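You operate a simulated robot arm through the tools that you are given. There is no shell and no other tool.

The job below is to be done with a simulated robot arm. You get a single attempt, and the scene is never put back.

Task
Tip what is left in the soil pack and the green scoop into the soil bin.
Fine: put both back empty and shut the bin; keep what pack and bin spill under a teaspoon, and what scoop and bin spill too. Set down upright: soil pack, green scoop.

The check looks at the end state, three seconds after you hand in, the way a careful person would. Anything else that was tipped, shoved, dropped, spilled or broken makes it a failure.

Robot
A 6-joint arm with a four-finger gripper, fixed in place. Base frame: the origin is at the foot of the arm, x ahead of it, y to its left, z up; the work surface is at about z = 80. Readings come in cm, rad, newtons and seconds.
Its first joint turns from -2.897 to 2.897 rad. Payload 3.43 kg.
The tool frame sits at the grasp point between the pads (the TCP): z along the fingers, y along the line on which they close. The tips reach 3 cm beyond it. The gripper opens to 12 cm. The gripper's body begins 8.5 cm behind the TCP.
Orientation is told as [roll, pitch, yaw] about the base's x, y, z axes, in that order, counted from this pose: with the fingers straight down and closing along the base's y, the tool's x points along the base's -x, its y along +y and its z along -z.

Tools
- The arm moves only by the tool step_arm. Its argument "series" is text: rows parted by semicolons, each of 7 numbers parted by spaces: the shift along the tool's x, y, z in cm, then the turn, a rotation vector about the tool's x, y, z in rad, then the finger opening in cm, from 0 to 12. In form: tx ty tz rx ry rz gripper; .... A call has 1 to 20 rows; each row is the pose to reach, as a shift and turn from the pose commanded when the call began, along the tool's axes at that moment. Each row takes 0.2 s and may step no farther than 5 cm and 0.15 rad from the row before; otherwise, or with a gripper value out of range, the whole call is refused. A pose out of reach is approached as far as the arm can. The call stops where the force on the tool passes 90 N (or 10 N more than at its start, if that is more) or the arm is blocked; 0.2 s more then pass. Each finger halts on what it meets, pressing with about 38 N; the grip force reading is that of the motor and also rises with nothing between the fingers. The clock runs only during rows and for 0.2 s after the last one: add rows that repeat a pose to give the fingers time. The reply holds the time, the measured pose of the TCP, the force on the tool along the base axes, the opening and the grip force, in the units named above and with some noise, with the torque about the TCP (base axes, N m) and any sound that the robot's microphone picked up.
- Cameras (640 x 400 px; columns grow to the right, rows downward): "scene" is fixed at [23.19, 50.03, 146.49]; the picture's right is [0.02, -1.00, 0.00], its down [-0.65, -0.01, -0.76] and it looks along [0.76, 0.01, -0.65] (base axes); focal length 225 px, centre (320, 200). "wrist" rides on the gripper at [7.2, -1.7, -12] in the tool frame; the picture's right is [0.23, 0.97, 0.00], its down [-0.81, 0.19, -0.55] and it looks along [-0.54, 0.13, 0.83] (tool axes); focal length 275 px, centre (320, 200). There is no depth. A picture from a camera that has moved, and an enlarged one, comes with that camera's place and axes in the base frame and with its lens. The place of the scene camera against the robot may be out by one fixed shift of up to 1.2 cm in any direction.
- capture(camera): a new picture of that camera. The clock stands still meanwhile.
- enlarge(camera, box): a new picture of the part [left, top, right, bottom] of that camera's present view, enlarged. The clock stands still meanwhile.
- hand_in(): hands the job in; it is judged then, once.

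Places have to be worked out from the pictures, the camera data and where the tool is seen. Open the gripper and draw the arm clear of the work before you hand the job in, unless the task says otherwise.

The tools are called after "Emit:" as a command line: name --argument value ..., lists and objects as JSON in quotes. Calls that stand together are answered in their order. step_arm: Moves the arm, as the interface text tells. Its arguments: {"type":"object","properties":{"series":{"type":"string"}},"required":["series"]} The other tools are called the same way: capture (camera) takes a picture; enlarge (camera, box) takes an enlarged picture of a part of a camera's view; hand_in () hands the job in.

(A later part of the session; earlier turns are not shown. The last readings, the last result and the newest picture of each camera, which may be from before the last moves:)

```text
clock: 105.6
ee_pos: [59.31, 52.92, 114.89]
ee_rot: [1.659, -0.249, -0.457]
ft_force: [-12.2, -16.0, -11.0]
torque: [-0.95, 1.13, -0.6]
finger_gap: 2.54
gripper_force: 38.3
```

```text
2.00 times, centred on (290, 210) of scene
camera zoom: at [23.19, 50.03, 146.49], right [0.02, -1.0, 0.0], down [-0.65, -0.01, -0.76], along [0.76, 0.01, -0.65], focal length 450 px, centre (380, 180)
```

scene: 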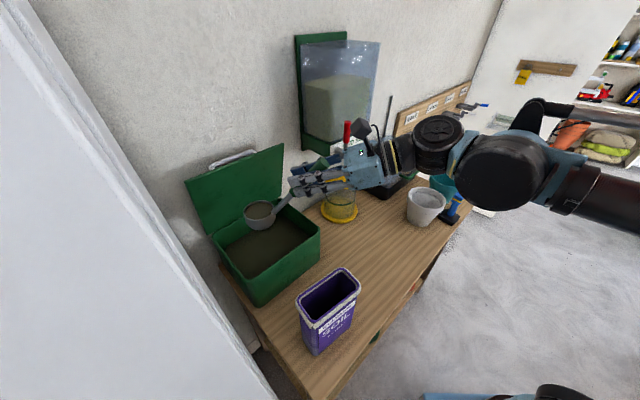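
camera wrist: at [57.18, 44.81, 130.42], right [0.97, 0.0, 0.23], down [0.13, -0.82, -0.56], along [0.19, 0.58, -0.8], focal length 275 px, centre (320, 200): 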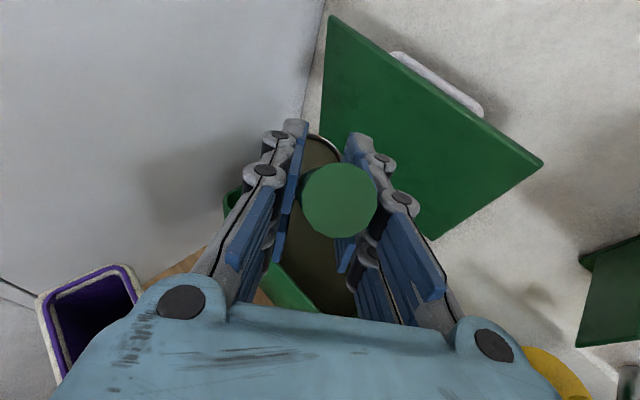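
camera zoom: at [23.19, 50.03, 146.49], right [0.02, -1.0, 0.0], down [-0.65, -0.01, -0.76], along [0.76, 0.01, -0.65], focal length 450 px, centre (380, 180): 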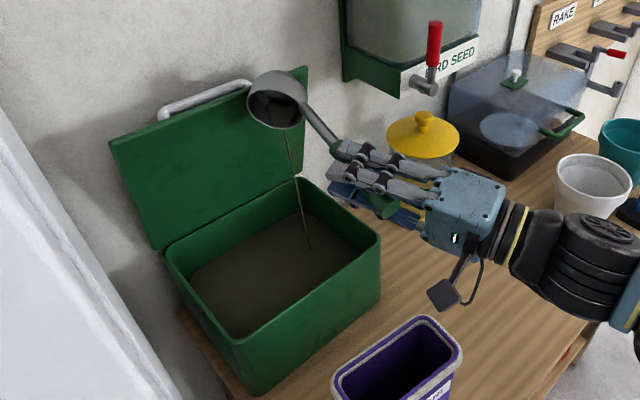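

The bowl has touched the lid's top edge (about 23 N), so I move it back 2.5 cm towards the front while the stream keeps falling inside the bin.

Emit:
step_arm --series "0.26 0.14 -0.8 0 0 0 1; 0.52 0.28 -1.6 0 0 0 1; 0.78 0.41 -2.34 0 0 0 1; 0.78 0.41 -2.34 0 0 0 1; 0.78 0.41 -2.34 0 0 0 1"

Emit:
enlarge --camera "scene" --box '[180, 110, 400, 310]'

```text
clock: 106.8
ee_pos: [57.84, 51.2, 114.91]
ee_rot: [1.659, -0.247, -0.461]
ft_force: [0.3, -0.1, -2.5]
torque: [-0.13, 0.2, 0.0]
finger_gap: 2.31
gripper_force: 38.1
```

```text
2.00 times, centred on (290, 210) of scene
camera zoom: at [23.19, 50.03, 146.49], right [0.02, -1.0, 0.0], down [-0.65, -0.01, -0.76], along [0.76, 0.01, -0.65], focal length 450 px, centre (380, 180)
```

zoom: 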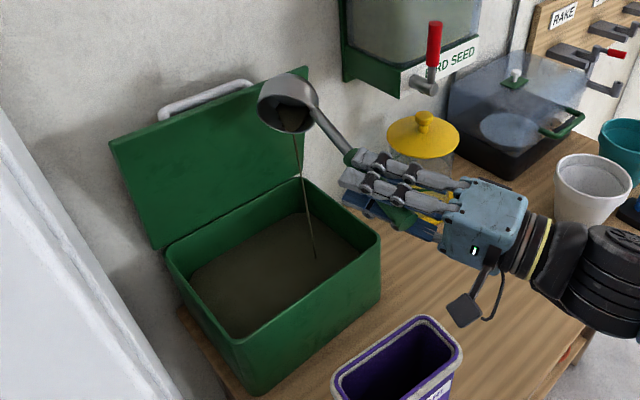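

The contact is gone and the stream still lands inside. I continue the roll to about 130° and hold.

Emit:
step_arm --series "0 0 0 0 0 0 1; 0 0 0 0 0 0 1; 0 0 0 -0.028 0 -0.075 1; 0 0 0 -0.057 -0.001 -0.15 1; 0 0 0 -0.085 -0.001 -0.224 1; 0 0 0 -0.113 -0.002 -0.299 1; 0 0 0 -0.142 -0.002 -0.374 1; 0 0 0 -0.156 -0.002 -0.411 1; 0 0 0 -0.156 -0.002 -0.411 1; 0 0 0 -0.156 -0.002 -0.411 1; 0 0 0 -0.156 -0.002 -0.411 1; 0 0 0 -0.156 -0.002 -0.411 1"

Emit:
enlarge --camera "scene" --box '[180, 110, 400, 310]'

```text
clock: 109.4
ee_pos: [57.64, 51.15, 114.95]
ee_rot: [1.857, -0.651, -0.546]
ft_force: [0.4, -0.7, -1.8]
torque: [-0.17, 0.15, 0.01]
finger_gap: 2.32
gripper_force: 38.6
```

```text
2.00 times, centred on (290, 210) of scene
camera zoom: at [23.19, 50.03, 146.49], right [0.02, -1.0, 0.0], down [-0.65, -0.01, -0.76], along [0.76, 0.01, -0.65], focal length 450 px, centre (380, 180)
```

zoom: 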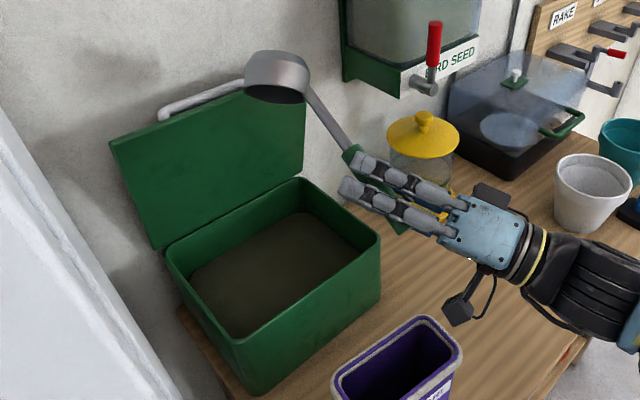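

The stream has ended. I tip further to about 150° and shake lightly to make sure the bowl is empty.

Emit:
step_arm --series "0 0 0 -0.043 0 -0.112 1; 0 0 0 -0.085 -0.001 -0.224 1; 0 0 0 -0.124 -0.001 -0.327 1; 0.6 0 0 -0.124 -0.001 -0.327 1; -0.6 0 0 -0.124 -0.001 -0.327 1; 0.6 0 0 -0.124 -0.001 -0.327 1; -0.6 0 0 -0.124 -0.001 -0.327 1; 0 0 0 -0.124 -0.001 -0.327 1; 0 0 0 -0.124 -0.001 -0.327 1; 0 0 0 -0.124 -0.001 -0.327 1"

Emit:
enlarge --camera "scene" --box '[180, 110, 400, 310]'

```text
clock: 111.6
ee_pos: [57.64, 51.29, 114.99]
ee_rot: [2.12, -0.95, -0.74]
ft_force: [0.7, -0.1, -1.7]
torque: [-0.19, 0.11, -0.01]
finger_gap: 2.29
gripper_force: 37.8
```

```text
2.00 times, centred on (290, 210) of scene
camera zoom: at [23.19, 50.03, 146.49], right [0.02, -1.0, 0.0], down [-0.65, -0.01, -0.76], along [0.76, 0.01, -0.65], focal length 450 px, centre (380, 180)
```

zoom: 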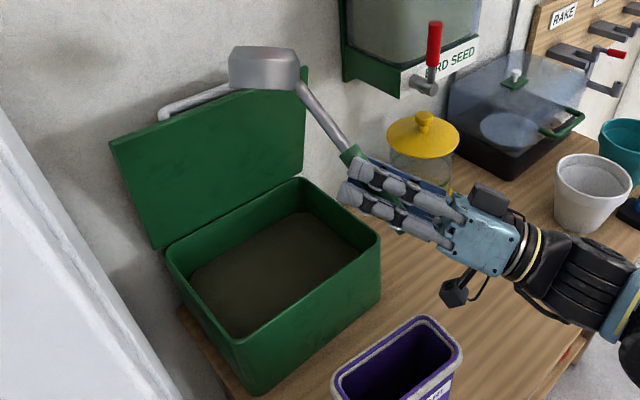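

The bowl is fully upside down with nothing more falling; the scoop is empty. I roll it back upright in the same place, clear of the lid.

Emit:
step_arm --series "0 0 0 0.0514 0.0007 0.1356 1; 0 0 0 0.1028 0.0014 0.2712 1; 0 0 0 0.1542 0.0021 0.4068 1; 0 0 0 0.2056 0.0028 0.5424 1; 0 0 0 0.2569 0.0035 0.678 1; 0 0 0 0.3083 0.0042 0.8135 1; 0 0 0 0.3597 0.0049 0.9491 1; 0 0 0 0.4111 0.0056 1.0847 1; 0 0 0 0.4625 0.0063 1.2203 1; 0 0 0 0.5139 0.007 1.3559 1; 0 0 0 0.5653 0.0077 1.4915 1; 0 0 0 0.6167 0.0084 1.6271 1; 0 0 0 0.668 0.009 1.7627 1; 0 0 0 0.7194 0.0097 1.8983 1; 0 0 0 0.7708 0.0104 2.0338 1; 0 0 0 0.8222 0.0111 2.1694 1; 0 0 0 0.8736 0.0118 2.305 1; 0 0 0 0.925 0.0125 2.4406 1; 0 0 0 0.925 0.0125 2.4406 1"

Emit:
capture --camera "scene"

Emit:
enlarge --camera "scene" --box '[180, 130, 400, 310]'

Emit:
capture --camera "wrist"

```text
clock: 115.6
ee_pos: [57.62, 51.23, 114.98]
ee_rot: [0.033, 1.208, -1.622]
ft_force: [-0.7, 0.3, -1.6]
torque: [-0.21, 0.01, 0.0]
finger_gap: 2.32
gripper_force: 37.8
```

```text
taken
```

scene: 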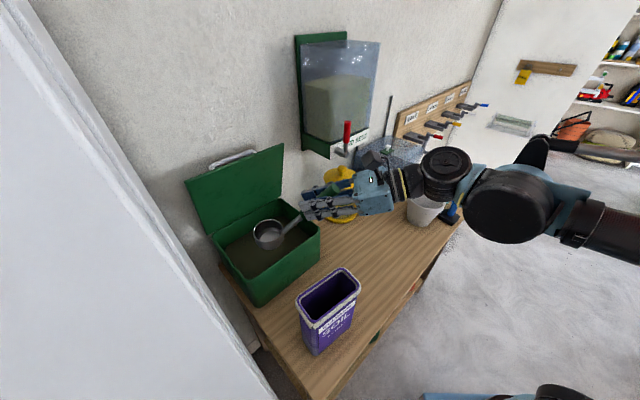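

```text
2.22 times, centred on (290, 220) of scene
camera zoom: at [23.19, 50.03, 146.49], right [0.02, -1.0, 0.0], down [-0.65, -0.01, -0.76], along [0.76, 0.01, -0.65], focal length 500 px, centre (387, 156)
```

zoom: 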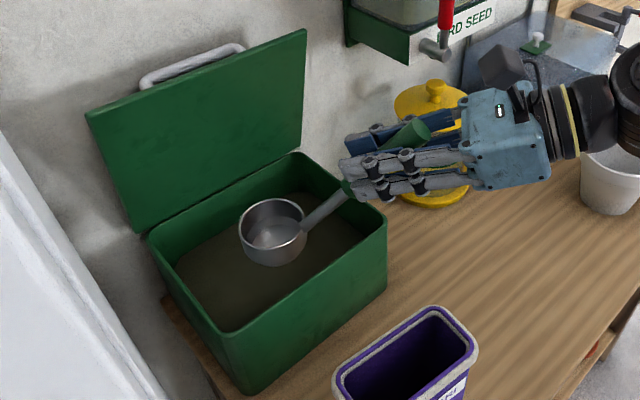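

```text
taken
camera wrist: at [55.11, 42.7, 125.87], right [0.97, 0.0, 0.23], down [0.13, -0.82, -0.56], along [0.18, 0.58, -0.8], focal length 275 px, centre (320, 200)
```

wrist: 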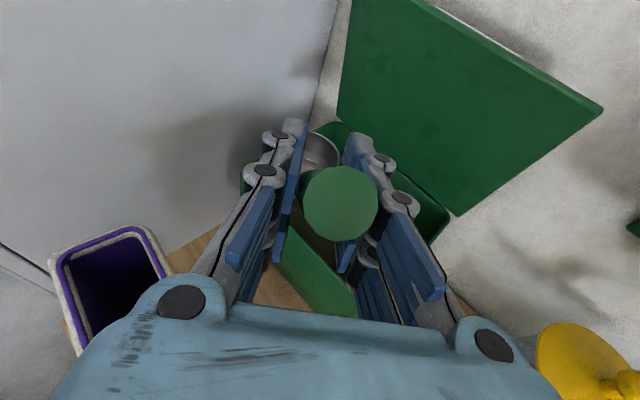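

The bowl is visibly empty (bare metal inside). I zoom in to judge whether it is still level in the grip.

Emit:
enlarge --camera "scene" --box '[235, 205, 335, 275]'

```text
5.71 times, centred on (285, 240) of scene
camera zoom: at [23.19, 50.03, 146.49], right [0.02, -1.0, 0.0], down [-0.65, -0.01, -0.76], along [0.76, 0.01, -0.65], focal length 1284 px, centre (520, -29)
```

zoom: 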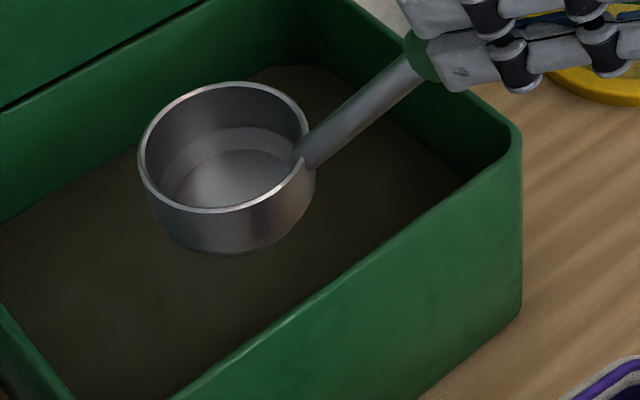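

The rim looks level and the bowl is clean. I carry the scoop back over its original place along the reverse path.

Emit:
step_arm --series "-0.25 0.57 -1.2 0.0146 0 -0.0055 1; -0.69 1.58 -3.31 0.04 0 -0.015 1; -1.25 2.86 -6.01 0.073 0.001 -0.0276 1; -1.88 4.3 -9.02 0.109 0.0015 -0.0414 1; -2.5 5.73 -12.02 0.146 0.002 -0.0552 1; -3.13 7.16 -15.03 0.182 0.0025 -0.069 1; -3.75 8.59 -18.04 0.219 0.003 -0.0828 1; -4.38 10.02 -21.04 0.255 0.0035 -0.0966 1; -5.0 11.46 -24.05 0.292 0.004 -0.11 1; -5.56 12.74 -26.75 0.324 0.0045 -0.1228 1; -6.0 13.75 -28.86 0.35 0.005 -0.1325 1; -6.25 14.32 -30.06 0.3645 0.005 -0.138 1; -6.25 14.32 -30.06 0.3645 0.005 -0.138 1"

Emit:
capture --camera "scene"

Emit:
capture --camera "wrist"

```text
clock: 118.4
ee_pos: [69.42, 19.97, 119.93]
ee_rot: [0.034, 1.207, -1.229]
ft_force: [-1.0, -0.7, -1.1]
torque: [-0.16, -0.06, -0.01]
finger_gap: 2.31
gripper_force: 38.5
```

```text
taken
```

scene: 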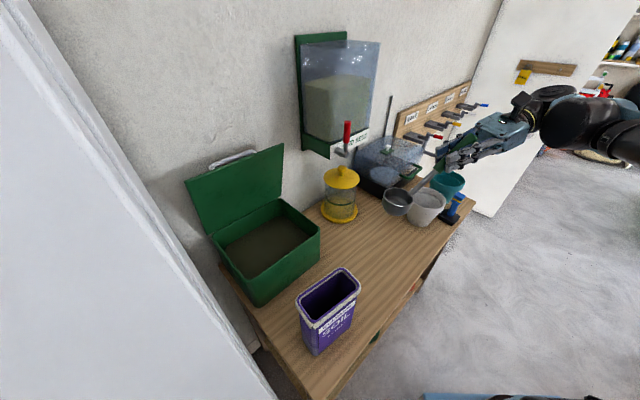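

```text
taken
camera wrist: at [70.26, 10.96, 130.98], right [0.9, 0.37, 0.23], down [0.43, -0.71, -0.56], along [-0.05, 0.6, -0.8], focal length 275 px, centre (320, 200)
```

wrist: 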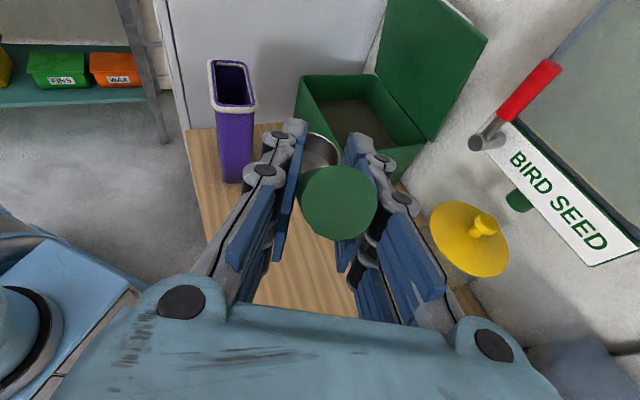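

Back above the original spot. I zoom in on the bowl to check its level before lowering.

Emit:
enlarge --camera "scene" --box '[360, 150, 480, 230]'

```text
5.00 times, centred on (420, 190) of scene
camera zoom: at [23.19, 50.03, 146.49], right [0.02, -1.0, 0.0], down [-0.65, -0.01, -0.76], along [0.76, 0.01, -0.65], focal length 1124 px, centre (-180, 250)
```

zoom: 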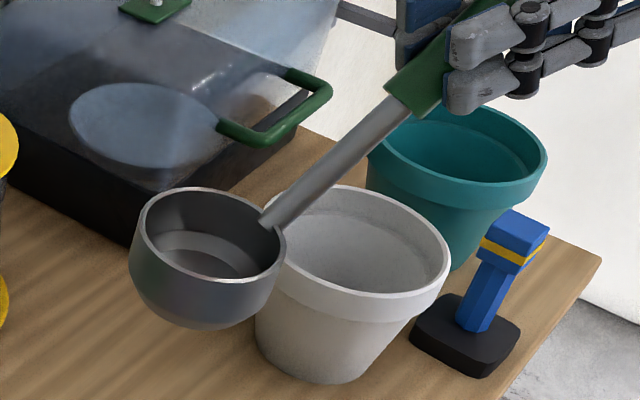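

The bowl hangs level to within a few degrees. I lower it to about 2.4 cm above the resting height.

Emit:
step_arm --series "-2.5 -0.04 0.93 0 0 0 1; -6 -0.1 2.24 0 0 0 1; -9.5 -0.17 3.55 0 0 0 1; -13 -0.23 4.85 0 0 0 1; -16.5 -0.3 6.16 0 0 0 1; -20 -0.36 7.46 0 0 0 1; -22.4 -0.4 8.36 0 0 0 1; -22.4 -0.4 8.36 0 0 0 1"

Emit:
enlarge --camera "scene" --box '[350, 170, 480, 290]'

```text
clock: 120.2
ee_pos: [69.19, 19.7, 95.84]
ee_rot: [0.034, 1.207, -1.229]
ft_force: [-0.9, -0.8, -2.3]
torque: [-0.16, -0.04, 0.0]
finger_gap: 2.3
gripper_force: 37.8
```

```text
3.33 times, centred on (415, 230) of scene
camera zoom: at [23.19, 50.03, 146.49], right [0.02, -1.0, 0.0], down [-0.65, -0.01, -0.76], along [0.76, 0.01, -0.65], focal length 749 px, centre (3, 100)
```

zoom: 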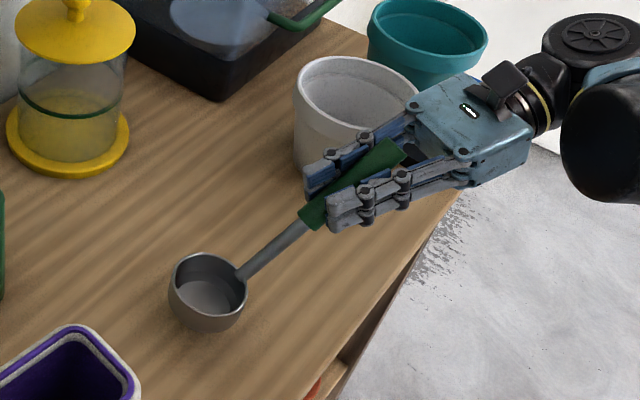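

The scoop looks the same as when first lifted. I lower it to just above the bench.

Emit:
step_arm --series "-0.6 0 0.22 0 0 0 1; -1.2 0 0.45 0 0 0 1; -1.68 0 0.63 0 0 0 1; -1.68 0 0.63 0 0 0 1"

Emit:
step_arm --series "-0.19 0 0.07 0 0 0 1; -0.19 0 0.07 0 0 0 1"

```text
clock: 121.2
ee_pos: [69.21, 19.77, 94.19]
ee_rot: [0.036, 1.21, -1.228]
ft_force: [0.2, 0.6, -1.9]
torque: [-0.16, -0.01, -0.01]
finger_gap: 2.28
gripper_force: 37.8
```

```text
clock: 121.8
ee_pos: [69.42, 19.7, 93.97]
ee_rot: [0.034, 1.209, -1.228]
ft_force: [0.8, 0.5, -2.1]
torque: [-0.17, -0.05, -0.01]
finger_gap: 2.31
gripper_force: 37.9
```

No contact yet; I continue in 2 mm steps.

Emit:
step_arm --series "-0.19 0 0.07 0 0 0 1; -0.19 0 0.07 0 0 0 1"

Emit:
step_arm --series "-0.19 0 0.07 0 0 0 1; -0.19 0 0.07 0 0 0 1"

```text
clock: 122.4
ee_pos: [69.28, 19.67, 93.77]
ee_rot: [0.037, 1.207, -1.228]
ft_force: [2.1, 0.7, 7.9]
torque: [0.79, 0.4, -0.11]
finger_gap: 2.31
gripper_force: 37.5
```

```text
clock: 123.0
ee_pos: [69.39, 19.68, 93.66]
ee_rot: [0.036, 1.208, -1.228]
ft_force: [6.0, -6.8, 18.3]
torque: [0.84, 0.36, -0.19]
finger_gap: 2.32
gripper_force: 37.5
```

Contact with the bench at the same height as the original grasp. I ease up 1 mm and look at the bowl before opening.

Emit:
step_arm --series "0.12 0 -0.05 0 0 0 1; 0.12 0 -0.05 0 0 0 1"

Emit:
enlarge --camera "scene" --box '[360, 200, 440, 280]'

```text
clock: 123.6
ee_pos: [69.44, 19.71, 93.69]
ee_rot: [0.033, 1.206, -1.231]
ft_force: [0.0, 0.2, -1.4]
torque: [-0.16, -0.06, 0.0]
finger_gap: 2.32
gripper_force: 38.0
```

```text
5.00 times, centred on (400, 240) of scene
camera zoom: at [23.19, 50.03, 146.49], right [0.02, -1.0, 0.0], down [-0.65, -0.01, -0.76], along [0.76, 0.01, -0.65], focal length 1124 px, centre (-80, 0)
```

zoom: 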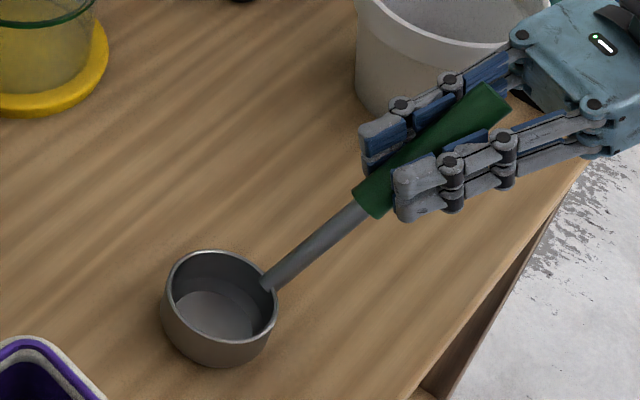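

The bowl's rim looks slightly turned compared with the start, so I zoom in closer to measure its tilt.

Emit:
enlarge --camera "scene" --box '[360, 240, 420, 280]'

Emit:
capture --camera "wrist"

```text
10.00 times, centred on (390, 260) of scene
camera zoom: at [23.19, 50.03, 146.49], right [0.02, -1.0, 0.0], down [-0.65, -0.01, -0.76], along [0.76, 0.01, -0.65], focal length 2248 px, centre (-380, -400)
```

zoom: 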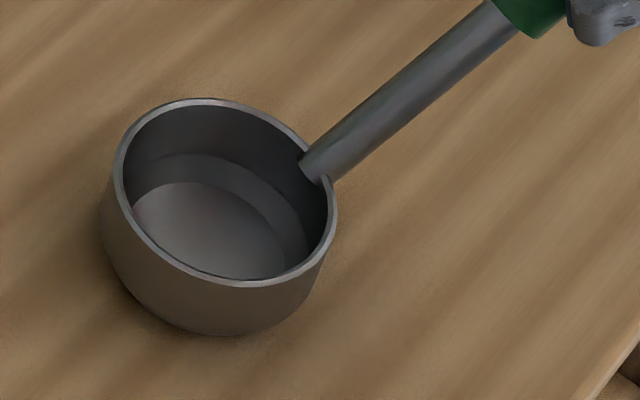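

```text
taken
camera wrist: at [70.24, 10.83, 104.63], right [0.9, 0.37, 0.23], down [0.43, -0.71, -0.56], along [-0.05, 0.6, -0.8], focal length 275 px, centre (320, 200)
```

wrist: 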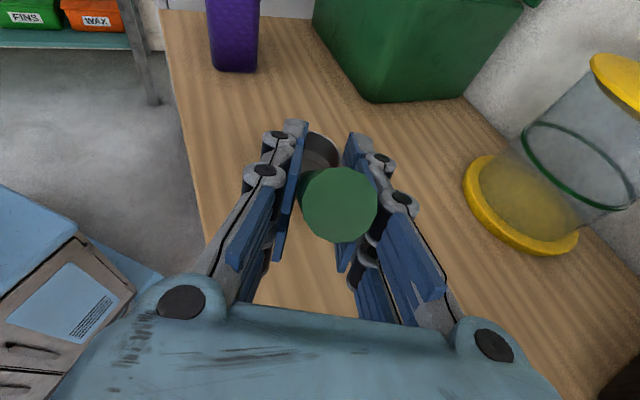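

Working out the expected perspective of a level circle at that spot (axis ratio 0.765, tilt 23.5°) against what is seen (0.753, 27°), the bowl is level to about 2°. I open the fingers gradually.

Emit:
step_arm --series "0 0 0 0 0 0 2.3; 0 0 0 0 0 0 2.5; 0 0 0 0 0 0 2.8; 0 0 0 0 0 0 3.2; 0 0 0 0 0 0 3.8; 0 0 0 0 0 0 4.5; 0 0 0 0 0 0 5; 0 0 0 0 0 0 5"

Emit:
enlarge --camera "scene" --box '[360, 200, 440, 280]'

Emit:
capture --camera "wrist"

```text
clock: 125.4
ee_pos: [69.31, 19.71, 93.65]
ee_rot: [0.035, 1.207, -1.229]
ft_force: [-0.8, 0.1, 0.1]
torque: [0.01, -0.02, -0.01]
finger_gap: 5.0
gripper_force: 0.0
```

```text
5.00 times, centred on (400, 240) of scene
camera zoom: at [23.19, 50.03, 146.49], right [0.02, -1.0, 0.0], down [-0.65, -0.01, -0.76], along [0.76, 0.01, -0.65], focal length 1124 px, centre (-80, 0)
```

zoom: 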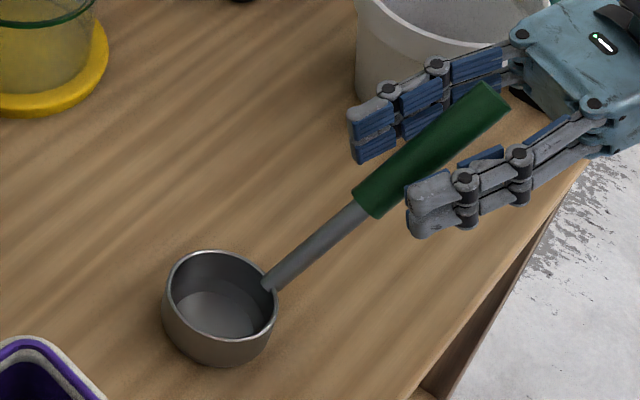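

```text
taken
camera wrist: at [70.26, 10.82, 104.66], right [0.9, 0.37, 0.23], down [0.43, -0.71, -0.56], along [-0.05, 0.6, -0.8], focal length 275 px, centre (320, 200)
```

wrist: 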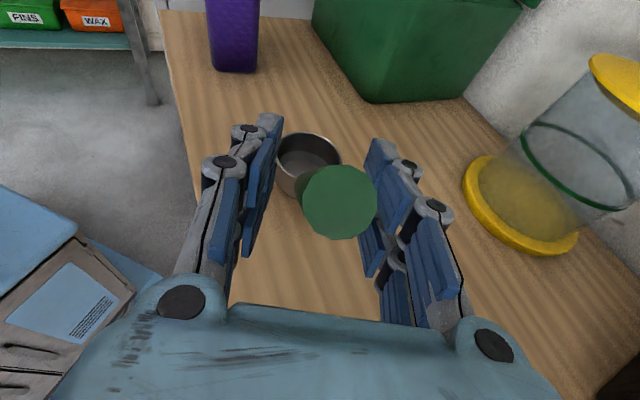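

The scoop stands upright by itself in its original place. I raise the gripper straight up off the handle.

Emit:
step_arm --series "1.4 0 -0.53 0 0 0 5.5; 3.7 0.05 -1.4 0 0 0 6; 7.5 0.1 -2.8 0 0 0 6; 11.2 0.15 -4.2 0 0 0 6; 15 0.2 -5.7 0 0 0 6; 18.7 0.25 -7.1 0 0 0 6; 22 0.3 -8.3 0 0 0 6; 22 0.3 -8.3 0 0 0 6"

Emit:
capture --camera "scene"

Emit:
capture --camera "wrist"

Emit:
enlarge --camera "scene" --box '[200, 180, 460, 370]'

```text
clock: 127.2
ee_pos: [69.27, 19.84, 117.17]
ee_rot: [0.036, 1.208, -1.23]
ft_force: [0.7, 0.6, -0.4]
torque: [0.01, 0.04, 0.0]
finger_gap: 6.01
gripper_force: 0.1
```

```text
taken
```

scene: 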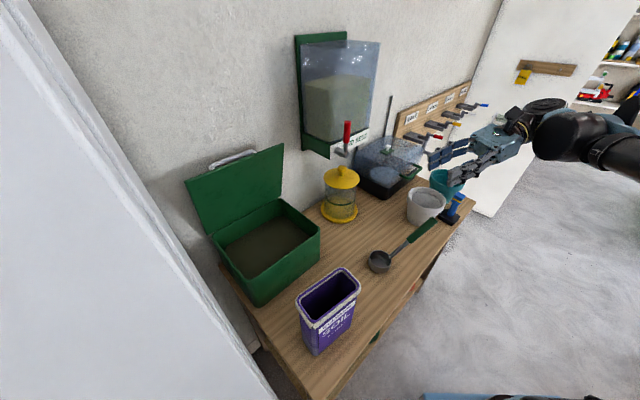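

```text
taken
camera wrist: at [70.16, 10.91, 128.18], right [0.9, 0.37, 0.23], down [0.43, -0.71, -0.56], along [-0.05, 0.6, -0.8], focal length 275 px, centre (320, 200)
```

wrist: 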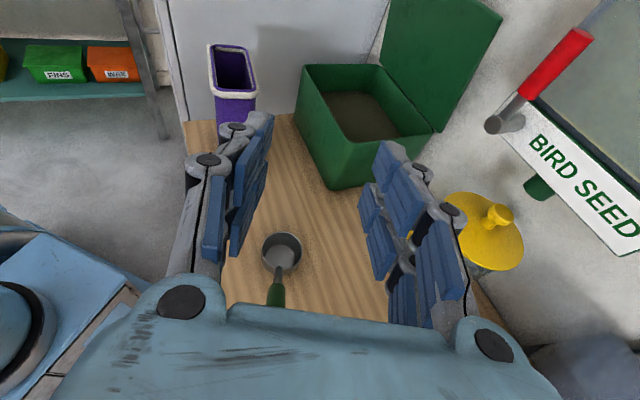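

```text
2.11 times, centred on (330, 275) of scene
camera zoom: at [23.19, 50.03, 146.49], right [0.02, -1.0, 0.0], down [-0.65, -0.01, -0.76], along [0.76, 0.01, -0.65], focal length 473 px, centre (299, 42)
```

zoom: 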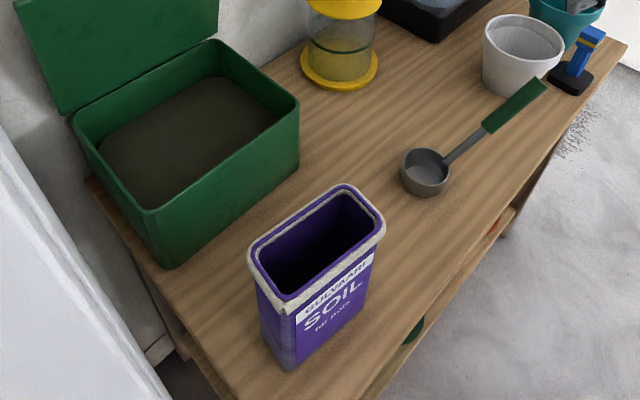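

Pack and scoop are back, upright and empty, and the bench looks clean. Now for the lid: I bring the tool back to pointing down, rising over the middle of the bench.

Emit:
step_arm --series "2.9 -0.13 2.09 0 -0.134 0 6; 5.8 -0.26 4.18 0 -0.268 0 5; 8.7 -0.38 6.27 0 -0.403 0 4; 11.6 -0.51 8.36 0 -0.537 0 3; 14.5 -0.64 10.4 0 -0.671 0 2; 17.4 -0.77 12.5 0 -0.805 0 1; 20.3 -0.89 14.6 0 -0.94 0 0; 23.2 -1.02 16.7 0 -1.074 0 0; 26.1 -1.15 18.8 0 -1.208 0 0; 26.1 -1.15 18.8 0 -1.208 0 0"

Emit:
capture --camera "scene"

```text
clock: 129.4
ee_pos: [60.08, 44.99, 134.86]
ee_rot: [0.011, -0.001, -1.263]
ft_force: [0.4, -0.1, 0.3]
torque: [0.02, 0.0, 0.0]
finger_gap: 0.0
gripper_force: 33.6
```

```text
taken
```

scene: 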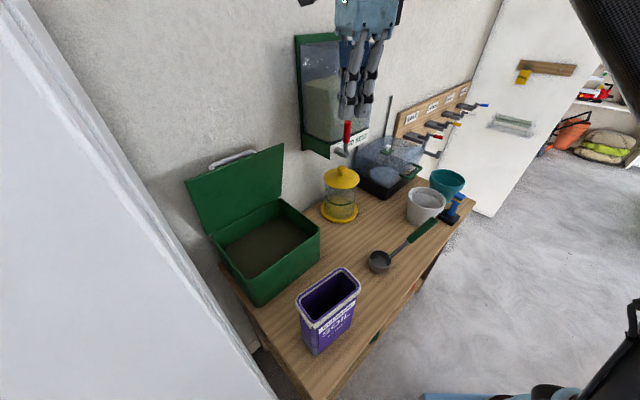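

The lid stands at about 78° (top edge near n=100.8, z=116.4). I yaw to align with the bench and move towards the lid's right part, fingers closed, staying high.

Emit:
step_arm --series "2.35 3.34 0 0 0 -0.12 0; 4.7 6.7 0 0 0 -0.24 0; 7.05 10.0 0 0 0 -0.36 0; 9.39 13.37 0 0 0 -0.478 0; 9.39 13.37 0 0 0 -0.478 0"

Emit:
capture --camera "wrist"

```text
clock: 130.6
ee_pos: [67.04, 54.87, 130.77]
ee_rot: [0.012, -0.006, -0.782]
ft_force: [0.3, 0.0, -0.6]
torque: [-0.04, 0.04, 0.02]
finger_gap: 0.01
gripper_force: 33.0
out of reach, approached as far as the arm can: row 2, 3, 4, 5
```

```text
taken
camera wrist: at [60.68, 58.53, 142.87], right [0.52, 0.85, 0.01], down [0.7, -0.44, 0.56], along [0.48, -0.29, -0.83], focal length 275 px, centre (320, 200)
```

wrist: 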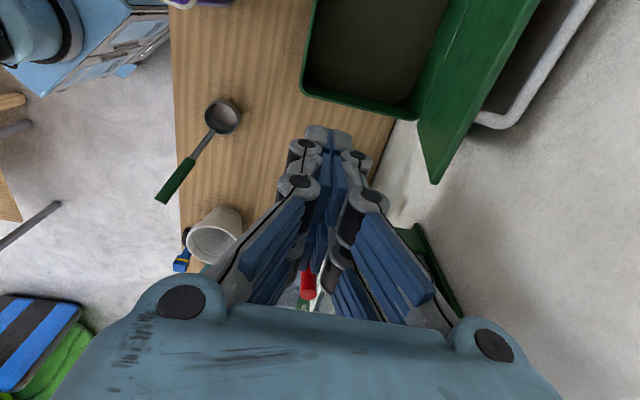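

Reach is limited with the tool vertical, but the view is useful: the lid's right top corner is at about n=100.3, e=13.7 and the handle ends at e≈7. I tilt the tool 38° outwards and move above the gap between lid and wall at e≈10.

Emit:
step_arm --series "-0.3 1 0 -0.14 0 0 0; -0.6 3.5 0.5 -0.28 0 0 0; -1.0 7 1 -0.42 0 0 0; -1.4 11 2 -0.56 0 0 0; -1.7 15.4 2.8 -0.66 0 0 0; -1.7 15.4 2.8 -0.66 0 0 0"

Emit:
capture --camera "wrist"

Emit:
enlarge --camera "scene" --box '[170, 80, 370, 260]'

```text
clock: 132.0
ee_pos: [79.27, 64.38, 128.31]
ee_rot: [0.673, -0.004, -0.784]
ft_force: [-0.2, -0.2, 0.9]
torque: [-0.02, -0.01, 0.0]
finger_gap: 0.0
gripper_force: 33.7
```

```text
taken
camera wrist: at [67.83, 63.2, 136.73], right [0.37, 0.7, 0.6], down [0.43, -0.71, 0.56], along [0.82, 0.06, -0.57], focal length 275 px, centre (320, 200)
```

wrist: 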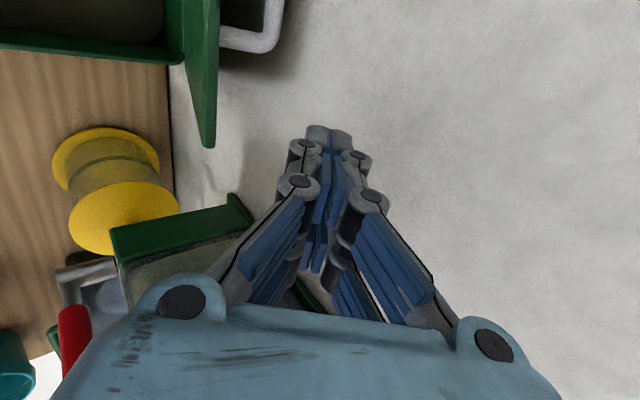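

```text
2.22 times, centred on (270, 170) of scene
camera zoom: at [23.19, 50.03, 146.49], right [0.02, -1.0, 0.0], down [-0.65, -0.01, -0.76], along [0.76, 0.01, -0.65], focal length 500 px, centre (431, 267)
```

zoom: 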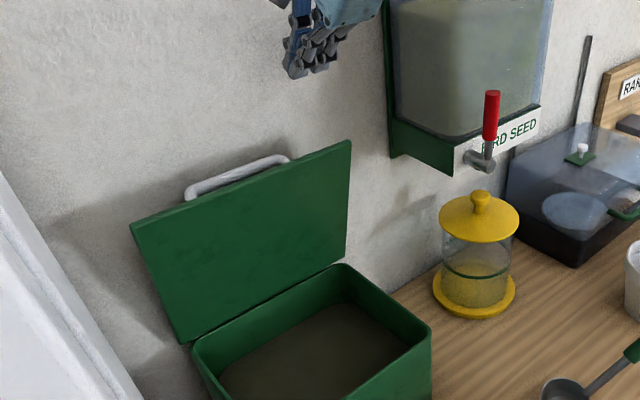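

The fingertips are above and behind the lid's top edge (tip at about n=103.5, z=126). I lower them most of the way into the gap behind the lid and check.

Emit:
step_arm --series "0 -1.5 2.05 0 0 0 0; 0 -3.0 4.1 0 0 0 0; 0 -4.2 5.7 0 0 0 0; 0 -4.2 5.7 0 0 0 0"

Emit:
capture --camera "wrist"

Emit:
enlarge --camera "scene" --box '[170, 80, 370, 260]'

```text
clock: 133.0
ee_pos: [79.38, 64.51, 121.27]
ee_rot: [0.674, -0.006, -0.786]
ft_force: [0.6, -0.1, 0.5]
torque: [-0.02, -0.02, 0.0]
finger_gap: 0.0
gripper_force: 33.2
```

```text
taken
camera wrist: at [68.08, 63.3, 129.6], right [0.37, 0.7, 0.6], down [0.44, -0.71, 0.56], along [0.82, 0.06, -0.57], focal length 275 px, centre (320, 200)
```

wrist: 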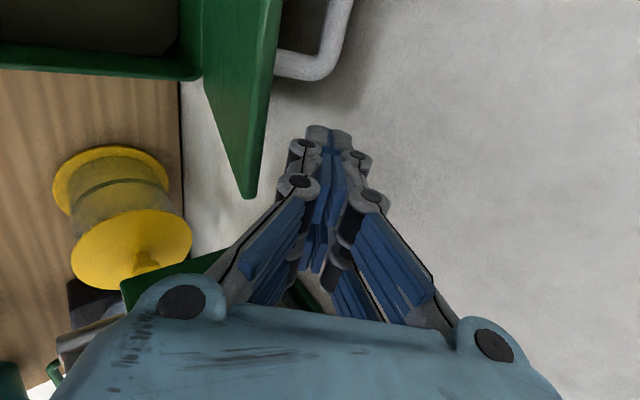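

```text
2.22 times, centred on (270, 170) of scene
camera zoom: at [23.19, 50.03, 146.49], right [0.02, -1.0, 0.0], down [-0.65, -0.01, -0.76], along [0.76, 0.01, -0.65], focal length 500 px, centre (431, 267)
```

zoom: 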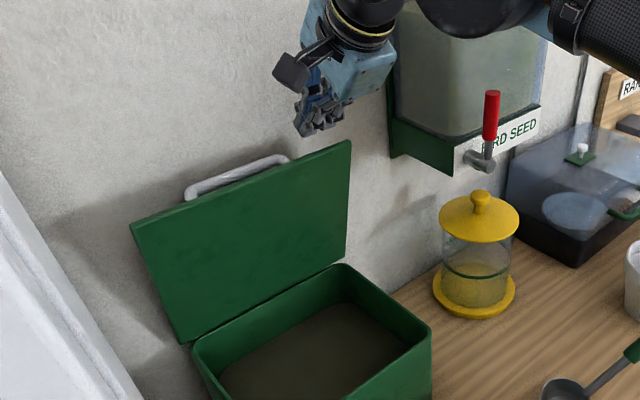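

The tips are just behind the lid's top edge, between lid and wall. I go down another 3.3 cm.

Emit:
step_arm --series "0 -1.0 1.35 0 0 0 0; 0 -1.95 2.7 0 0 0 0; 0 -1.95 2.7 0 0 0 0"

Emit:
capture --camera "wrist"

Emit:
enlarge --camera "scene" --box '[220, 90, 350, 200]'

```text
clock: 133.8
ee_pos: [79.53, 64.51, 117.81]
ee_rot: [0.672, -0.004, -0.785]
ft_force: [0.0, -0.1, 0.6]
torque: [0.0, 0.05, 0.04]
finger_gap: 0.0
gripper_force: 33.4
```

```text
taken
camera wrist: at [68.27, 63.3, 126.27], right [0.37, 0.7, 0.6], down [0.44, -0.71, 0.56], along [0.82, 0.06, -0.57], focal length 275 px, centre (320, 200)
```

wrist: 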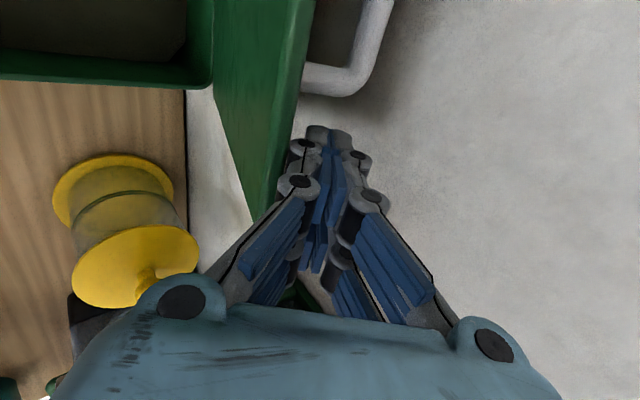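

```text
3.64 times, centred on (285, 145) of scene
camera zoom: at [23.19, 50.03, 146.49], right [0.02, -1.0, 0.0], down [-0.65, -0.01, -0.76], along [0.76, 0.01, -0.65], focal length 817 px, centre (447, 400)
```

zoom: 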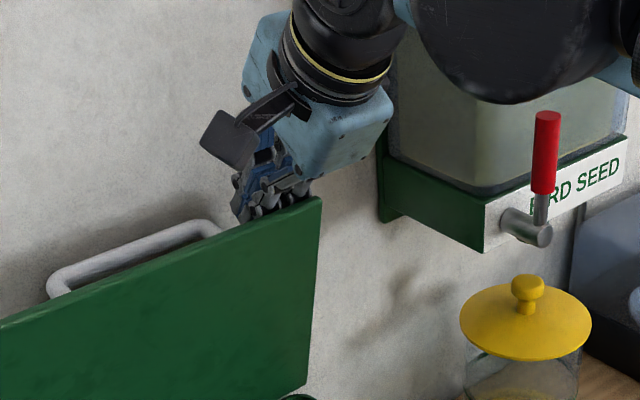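

The closed fingers are behind the lid without touching anything. I now pull gently towards the front along the lid's arc, down to about 60°, and check.

Emit:
step_arm --series "0 -0.73 -0.45 0 0 0 0; 0 -1.9 -0.95 0 0 0 0; 0 -3.04 -1.4 0 0 0 0; 0 -4.73 -1.84 0 0 0 0; 0 -6.7 -2.26 0 0 0 0; 0 -6.7 -2.26 0 0 0 0"

Emit:
enlarge --camera "scene" --box '[170, 80, 370, 300]'

Emit:
capture --camera "wrist"

```text
clock: 135.2
ee_pos: [75.03, 59.85, 115.55]
ee_rot: [0.672, -0.005, -0.785]
ft_force: [0.3, -0.2, -0.6]
torque: [0.02, -0.03, 0.01]
finger_gap: 0.01
gripper_force: 33.8
```

```text
1.82 times, centred on (270, 190) of scene
camera zoom: at [23.19, 50.03, 146.49], right [0.02, -1.0, 0.0], down [-0.65, -0.01, -0.76], along [0.76, 0.01, -0.65], focal length 409 px, centre (411, 218)
```

zoom: 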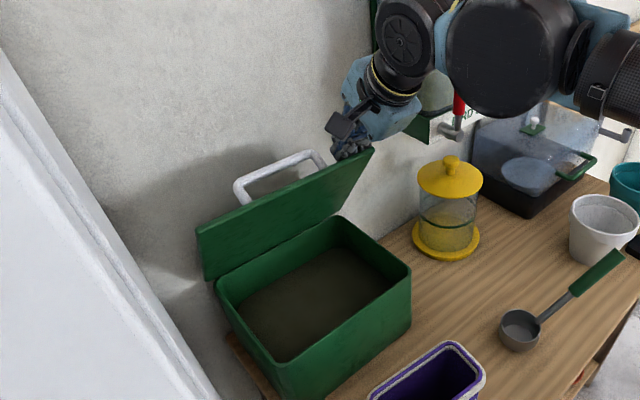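

```text
taken
camera wrist: at [63.67, 58.58, 123.92], right [0.37, 0.7, 0.6], down [0.44, -0.71, 0.56], along [0.82, 0.06, -0.57], focal length 275 px, centre (320, 200)
```

wrist: 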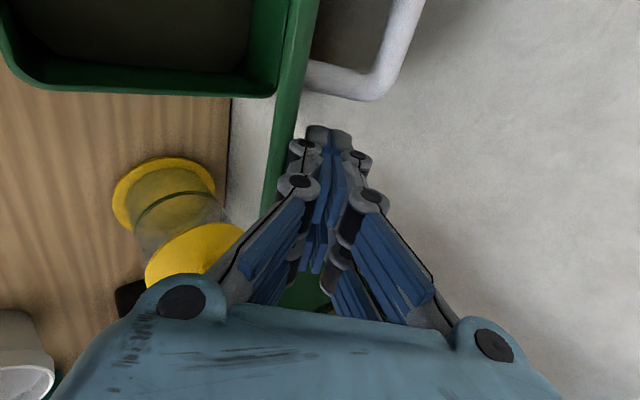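

The lid follows with almost no force and is now at about 60°. I continue along the arc to about 30°.

Emit:
step_arm --series "0 -2.0 -0.06 0 0 0 0; 0 -3.98 0.03 0 0 0 0; 0 -5.73 0.3 0 0 0 0; 0 -7.4 0.63 0 0 0 0; 0 -8.99 1.02 0 0 0 0; 0 -10.52 1.34 0 0 0 0; 0 -10.52 1.34 0 0 0 0"

Emit:
enlarge --camera "scene" --box '[170, 80, 370, 300]'

Emit:
capture --camera "wrist"

```text
clock: 136.8
ee_pos: [69.51, 54.56, 107.85]
ee_rot: [0.671, -0.008, -0.785]
ft_force: [-0.2, 0.1, 0.5]
torque: [-0.03, -0.02, -0.03]
finger_gap: 0.01
gripper_force: 33.3
```

```text
1.82 times, centred on (270, 190) of scene
camera zoom: at [23.19, 50.03, 146.49], right [0.02, -1.0, 0.0], down [-0.65, -0.01, -0.76], along [0.76, 0.01, -0.65], focal length 409 px, centre (411, 218)
```

zoom: 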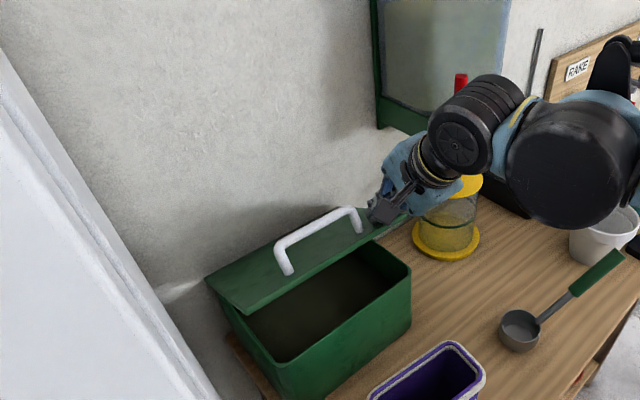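

```text
taken
camera wrist: at [58.31, 53.41, 116.3], right [0.37, 0.7, 0.6], down [0.44, -0.71, 0.56], along [0.82, 0.06, -0.57], focal length 275 px, centre (320, 200)
```

wrist: 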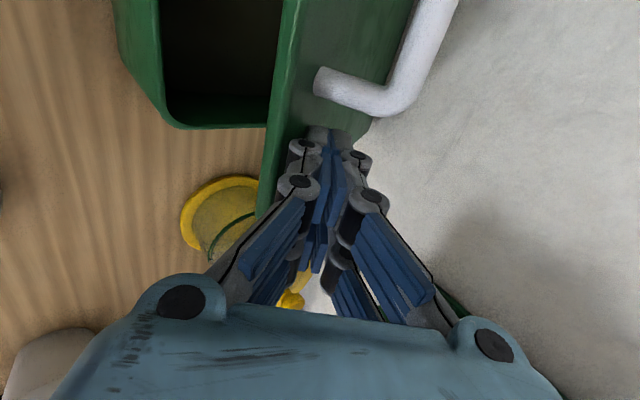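

The lid is about 30° open and following well. I continue down to nearly closed.

Emit:
step_arm --series "0 -1.34 0.72 0 0 0 0; 0 -2.65 1.4 0 0 0 0; 0 -4.05 2.28 0 0 0 0; 0 -5.36 3.21 0 0 0 0; 0 -5.36 3.21 0 0 0 0"

Emit:
enlarge --camera "scene" --box '[170, 130, 370, 310]'

```text
clock: 138.0
ee_pos: [68.15, 52.94, 102.04]
ee_rot: [0.673, -0.005, -0.783]
ft_force: [-0.3, -0.2, 0.0]
torque: [0.01, 0.01, 0.0]
finger_gap: 0.0
gripper_force: 32.9
```

```text
2.22 times, centred on (270, 220) of scene
camera zoom: at [23.19, 50.03, 146.49], right [0.02, -1.0, 0.0], down [-0.65, -0.01, -0.76], along [0.76, 0.01, -0.65], focal length 500 px, centre (431, 156)
```

zoom: 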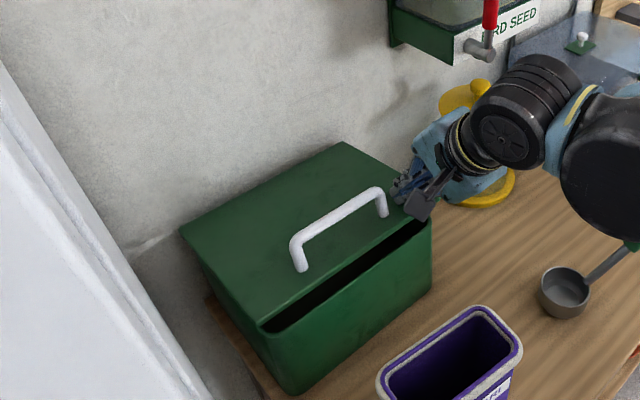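

Only about 10° remains. I push the lid down further in small steps watching the force.

Emit:
step_arm --series "0 -0.62 0.53 0 0 0 0; 0 -1.23 1.07 0 0 0 0; 0 -2.01 1.72 0 0 0 0; 0 -2.01 1.72 0 0 0 0"

Emit:
enlarge --camera "scene" --box '[170, 130, 370, 310]'

```text
clock: 139.0
ee_pos: [67.78, 52.71, 99.26]
ee_rot: [0.672, -0.005, -0.782]
ft_force: [-0.3, -0.2, 0.5]
torque: [-0.03, 0.0, 0.01]
finger_gap: 0.02
gripper_force: 33.6
```

```text
2.22 times, centred on (270, 220) of scene
camera zoom: at [23.19, 50.03, 146.49], right [0.02, -1.0, 0.0], down [-0.65, -0.01, -0.76], along [0.76, 0.01, -0.65], focal length 500 px, centre (431, 156)
```

zoom: 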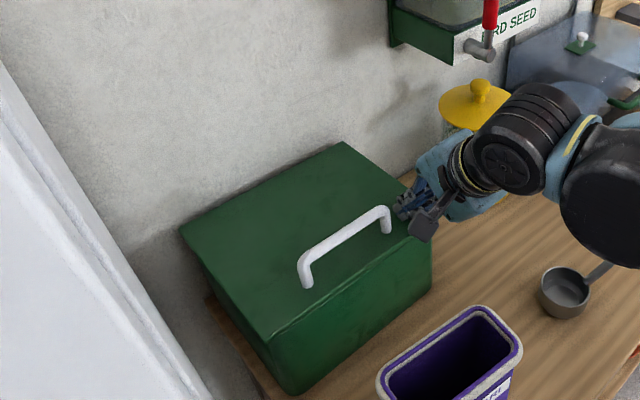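

The lid looks shut. I press down slightly more until a light contact force confirms it is fully seated.

Emit:
step_arm --series "0 -0.19 0.23 0 0 0 0; 0 -0.31 0.39 0 0 0 0; 0 -0.31 0.39 0 0 0 0"

Emit:
step_arm --series "0 -0.19 0.23 0 0 0 0; 0 -0.19 0.23 0 0 0 0"

```text
clock: 139.8
ee_pos: [67.84, 52.64, 98.98]
ee_rot: [0.67, -0.003, -0.783]
ft_force: [-1.1, 0.8, 0.6]
torque: [0.04, 0.03, -0.01]
finger_gap: 0.0
gripper_force: 33.4
```

```text
clock: 140.4
ee_pos: [67.79, 52.62, 98.83]
ee_rot: [0.673, -0.005, -0.784]
ft_force: [-2.3, -1.1, 30.9]
torque: [0.3, 0.02, 0.0]
finger_gap: 0.01
gripper_force: 33.4
```

The lid is firmly seated (31 N at the expected closed height). I withdraw along the tool axis and open the gripper.

Emit:
step_arm --series "0 0 -1.5 0 0 0 0; 0 0 -4.5 0 0 0 1; 0 0 -8.5 0 0 0 3; 0 0 -12.5 0 0 0 5; 0 0 -16.5 0 0 0 6; 0 0 -20 0 0 0 6; 0 0 -20 0 0 0 6"

Emit:
capture --camera "scene"

Emit:
capture --camera "wrist"

```text
clock: 142.0
ee_pos: [59.04, 43.78, 114.58]
ee_rot: [0.672, -0.004, -0.784]
ft_force: [-0.3, -0.3, -0.3]
torque: [0.01, 0.02, -0.04]
finger_gap: 6.0
gripper_force: 0.0
```

```text
taken
```

scene: 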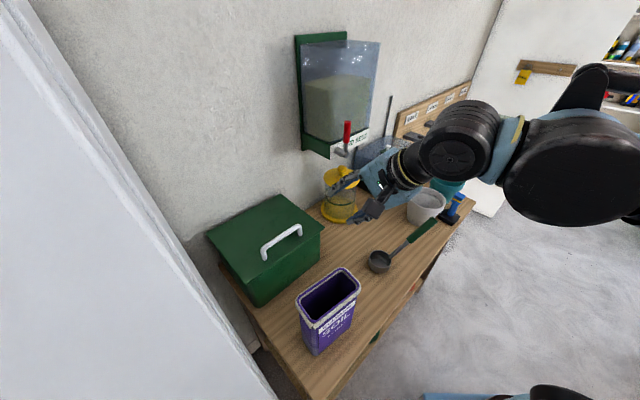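

```text
taken
camera wrist: at [47.75, 42.62, 122.89], right [0.37, 0.7, 0.6], down [0.44, -0.71, 0.56], along [0.82, 0.06, -0.57], focal length 275 px, centre (320, 200)
```

wrist: 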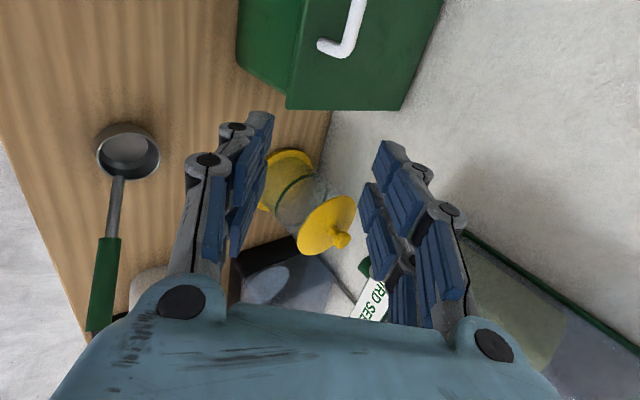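

The bin is shut, and pack and scoop stand in place. I draw the arm up and back, clear of the work, with the gripper open.

Emit:
step_arm --series "-0.6 -0.5 -3.9 0.112 0 0 7; -1.2 -1.1 -7.7 0.224 0 0 8; -1.7 -1.6 -11.5 0.336 0 0 9; -2.3 -2.1 -15.3 0.448 0 0 10; -2.9 -2.7 -19.2 0.56 0 0 11; -3.4 -3.2 -23 0.672 0 0 12; -3.4 -3.2 -23 0.672 0 0 12"

Emit:
capture --camera "scene"

Emit:
capture --camera "wrist"

Emit:
enlarge --camera "scene" --box '[190, 170, 400, 370]'

Emit:
enlarge --camera "scene" --box '[290, 110, 480, 280]'

```text
clock: 143.6
ee_pos: [49.52, 29.63, 130.45]
ee_rot: [-0.001, -0.007, -0.785]
ft_force: [-0.6, -0.8, -1.0]
torque: [0.02, 0.01, -0.02]
finger_gap: 11.99
gripper_force: 0.0
```

```text
taken
```

scene: 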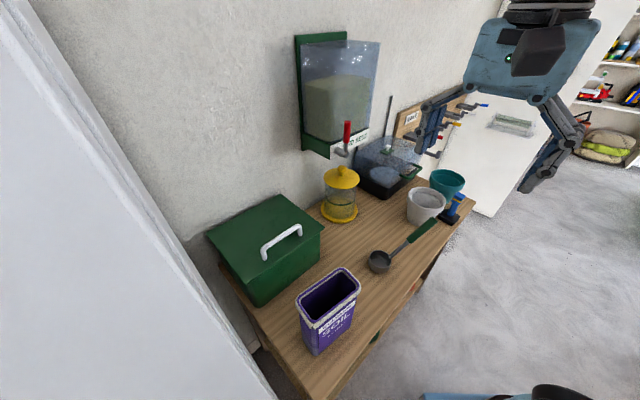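

```text
taken
camera wrist: at [43.22, 33.47, 142.47], right [0.52, 0.85, 0.0], down [0.71, -0.43, 0.56], along [0.47, -0.29, -0.83], focal length 275 px, centre (320, 200)
```

wrist: 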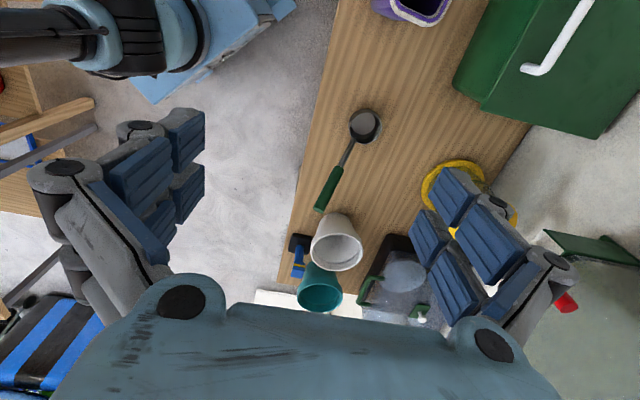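

```text
2.00 times, centred on (295, 270) of scene
camera zoom: at [23.19, 50.03, 146.49], right [0.02, -1.0, 0.0], down [-0.65, -0.01, -0.76], along [0.76, 0.01, -0.65], focal length 450 px, centre (370, 60)
```

zoom: 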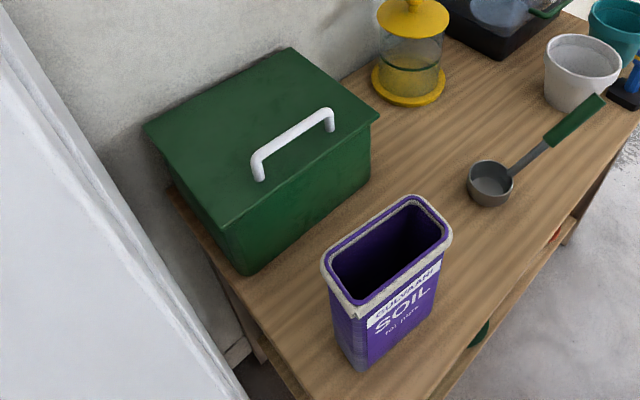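

```text
2.35 times, centred on (385, 195) of scene
camera zoom: at [23.19, 50.03, 146.49], right [0.02, -1.0, 0.0], down [-0.65, -0.01, -0.76], along [0.76, 0.01, -0.65], focal length 529 px, centre (167, 212)
```

zoom: 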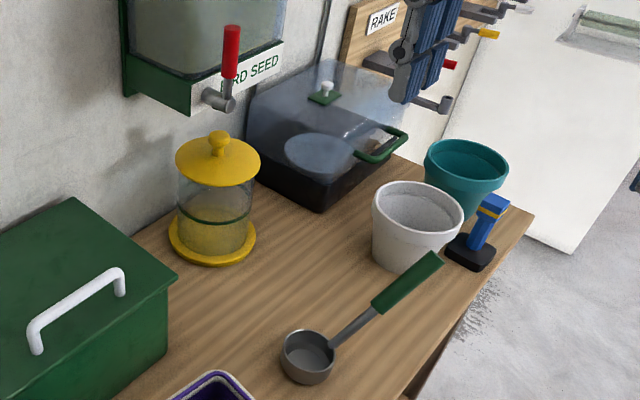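

Everything is in place: bin shut, pack and scoop upright, no soil or seed visible on the bench. As a last check I bring the wrist camera above the pack to look down inside it.

Emit:
step_arm --series "3.7 2.75 0 0 0 0 12; 7.4 5.5 0 0 0 0 12; 11 8.25 0 0 0 0 12; 14.7 11 0 0 0 0 12; 14.7 11 0 0 0 0 12"

Emit:
capture --camera "wrist"

Emit:
enlarge --camera "wrist" --box '[240, 0, 400, 120]'

```text
clock: 144.8
ee_pos: [46.89, 47.57, 130.28]
ee_rot: [0.0, -0.004, -0.784]
ft_force: [-0.7, 0.0, 0.3]
torque: [0.0, -0.01, -0.01]
finger_gap: 11.99
gripper_force: 0.2
```

```text
taken
camera wrist: at [40.57, 51.42, 142.33], right [0.52, 0.85, 0.0], down [0.71, -0.43, 0.56], along [0.47, -0.29, -0.83], focal length 275 px, centre (320, 200)
```

wrist: 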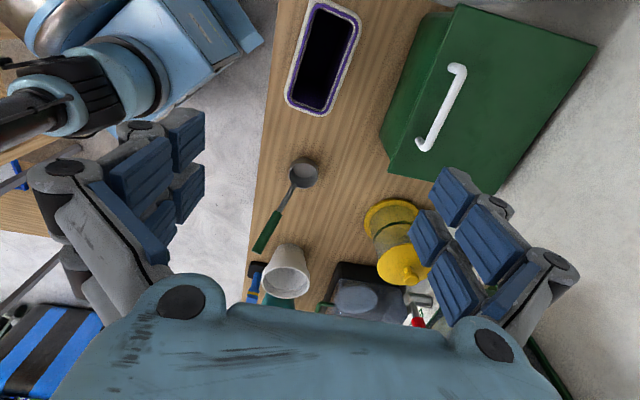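

```text
3.33 times, centred on (320, 60) of wrist
camera zoom: at [40.57, 51.42, 142.33], right [0.52, 0.85, 0.0], down [0.71, -0.43, 0.56], along [0.47, -0.29, -0.83], focal length 918 px, centre (320, 667)
```

zoom: 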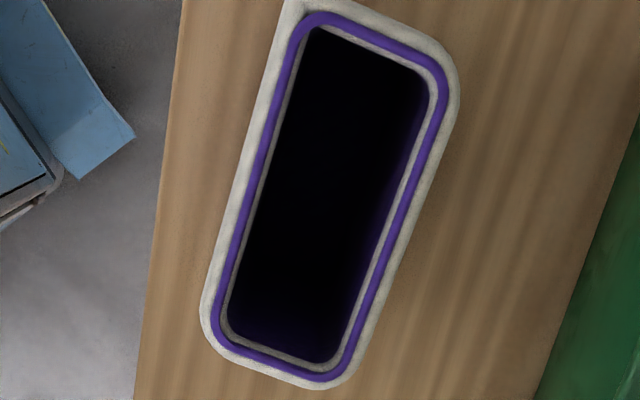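

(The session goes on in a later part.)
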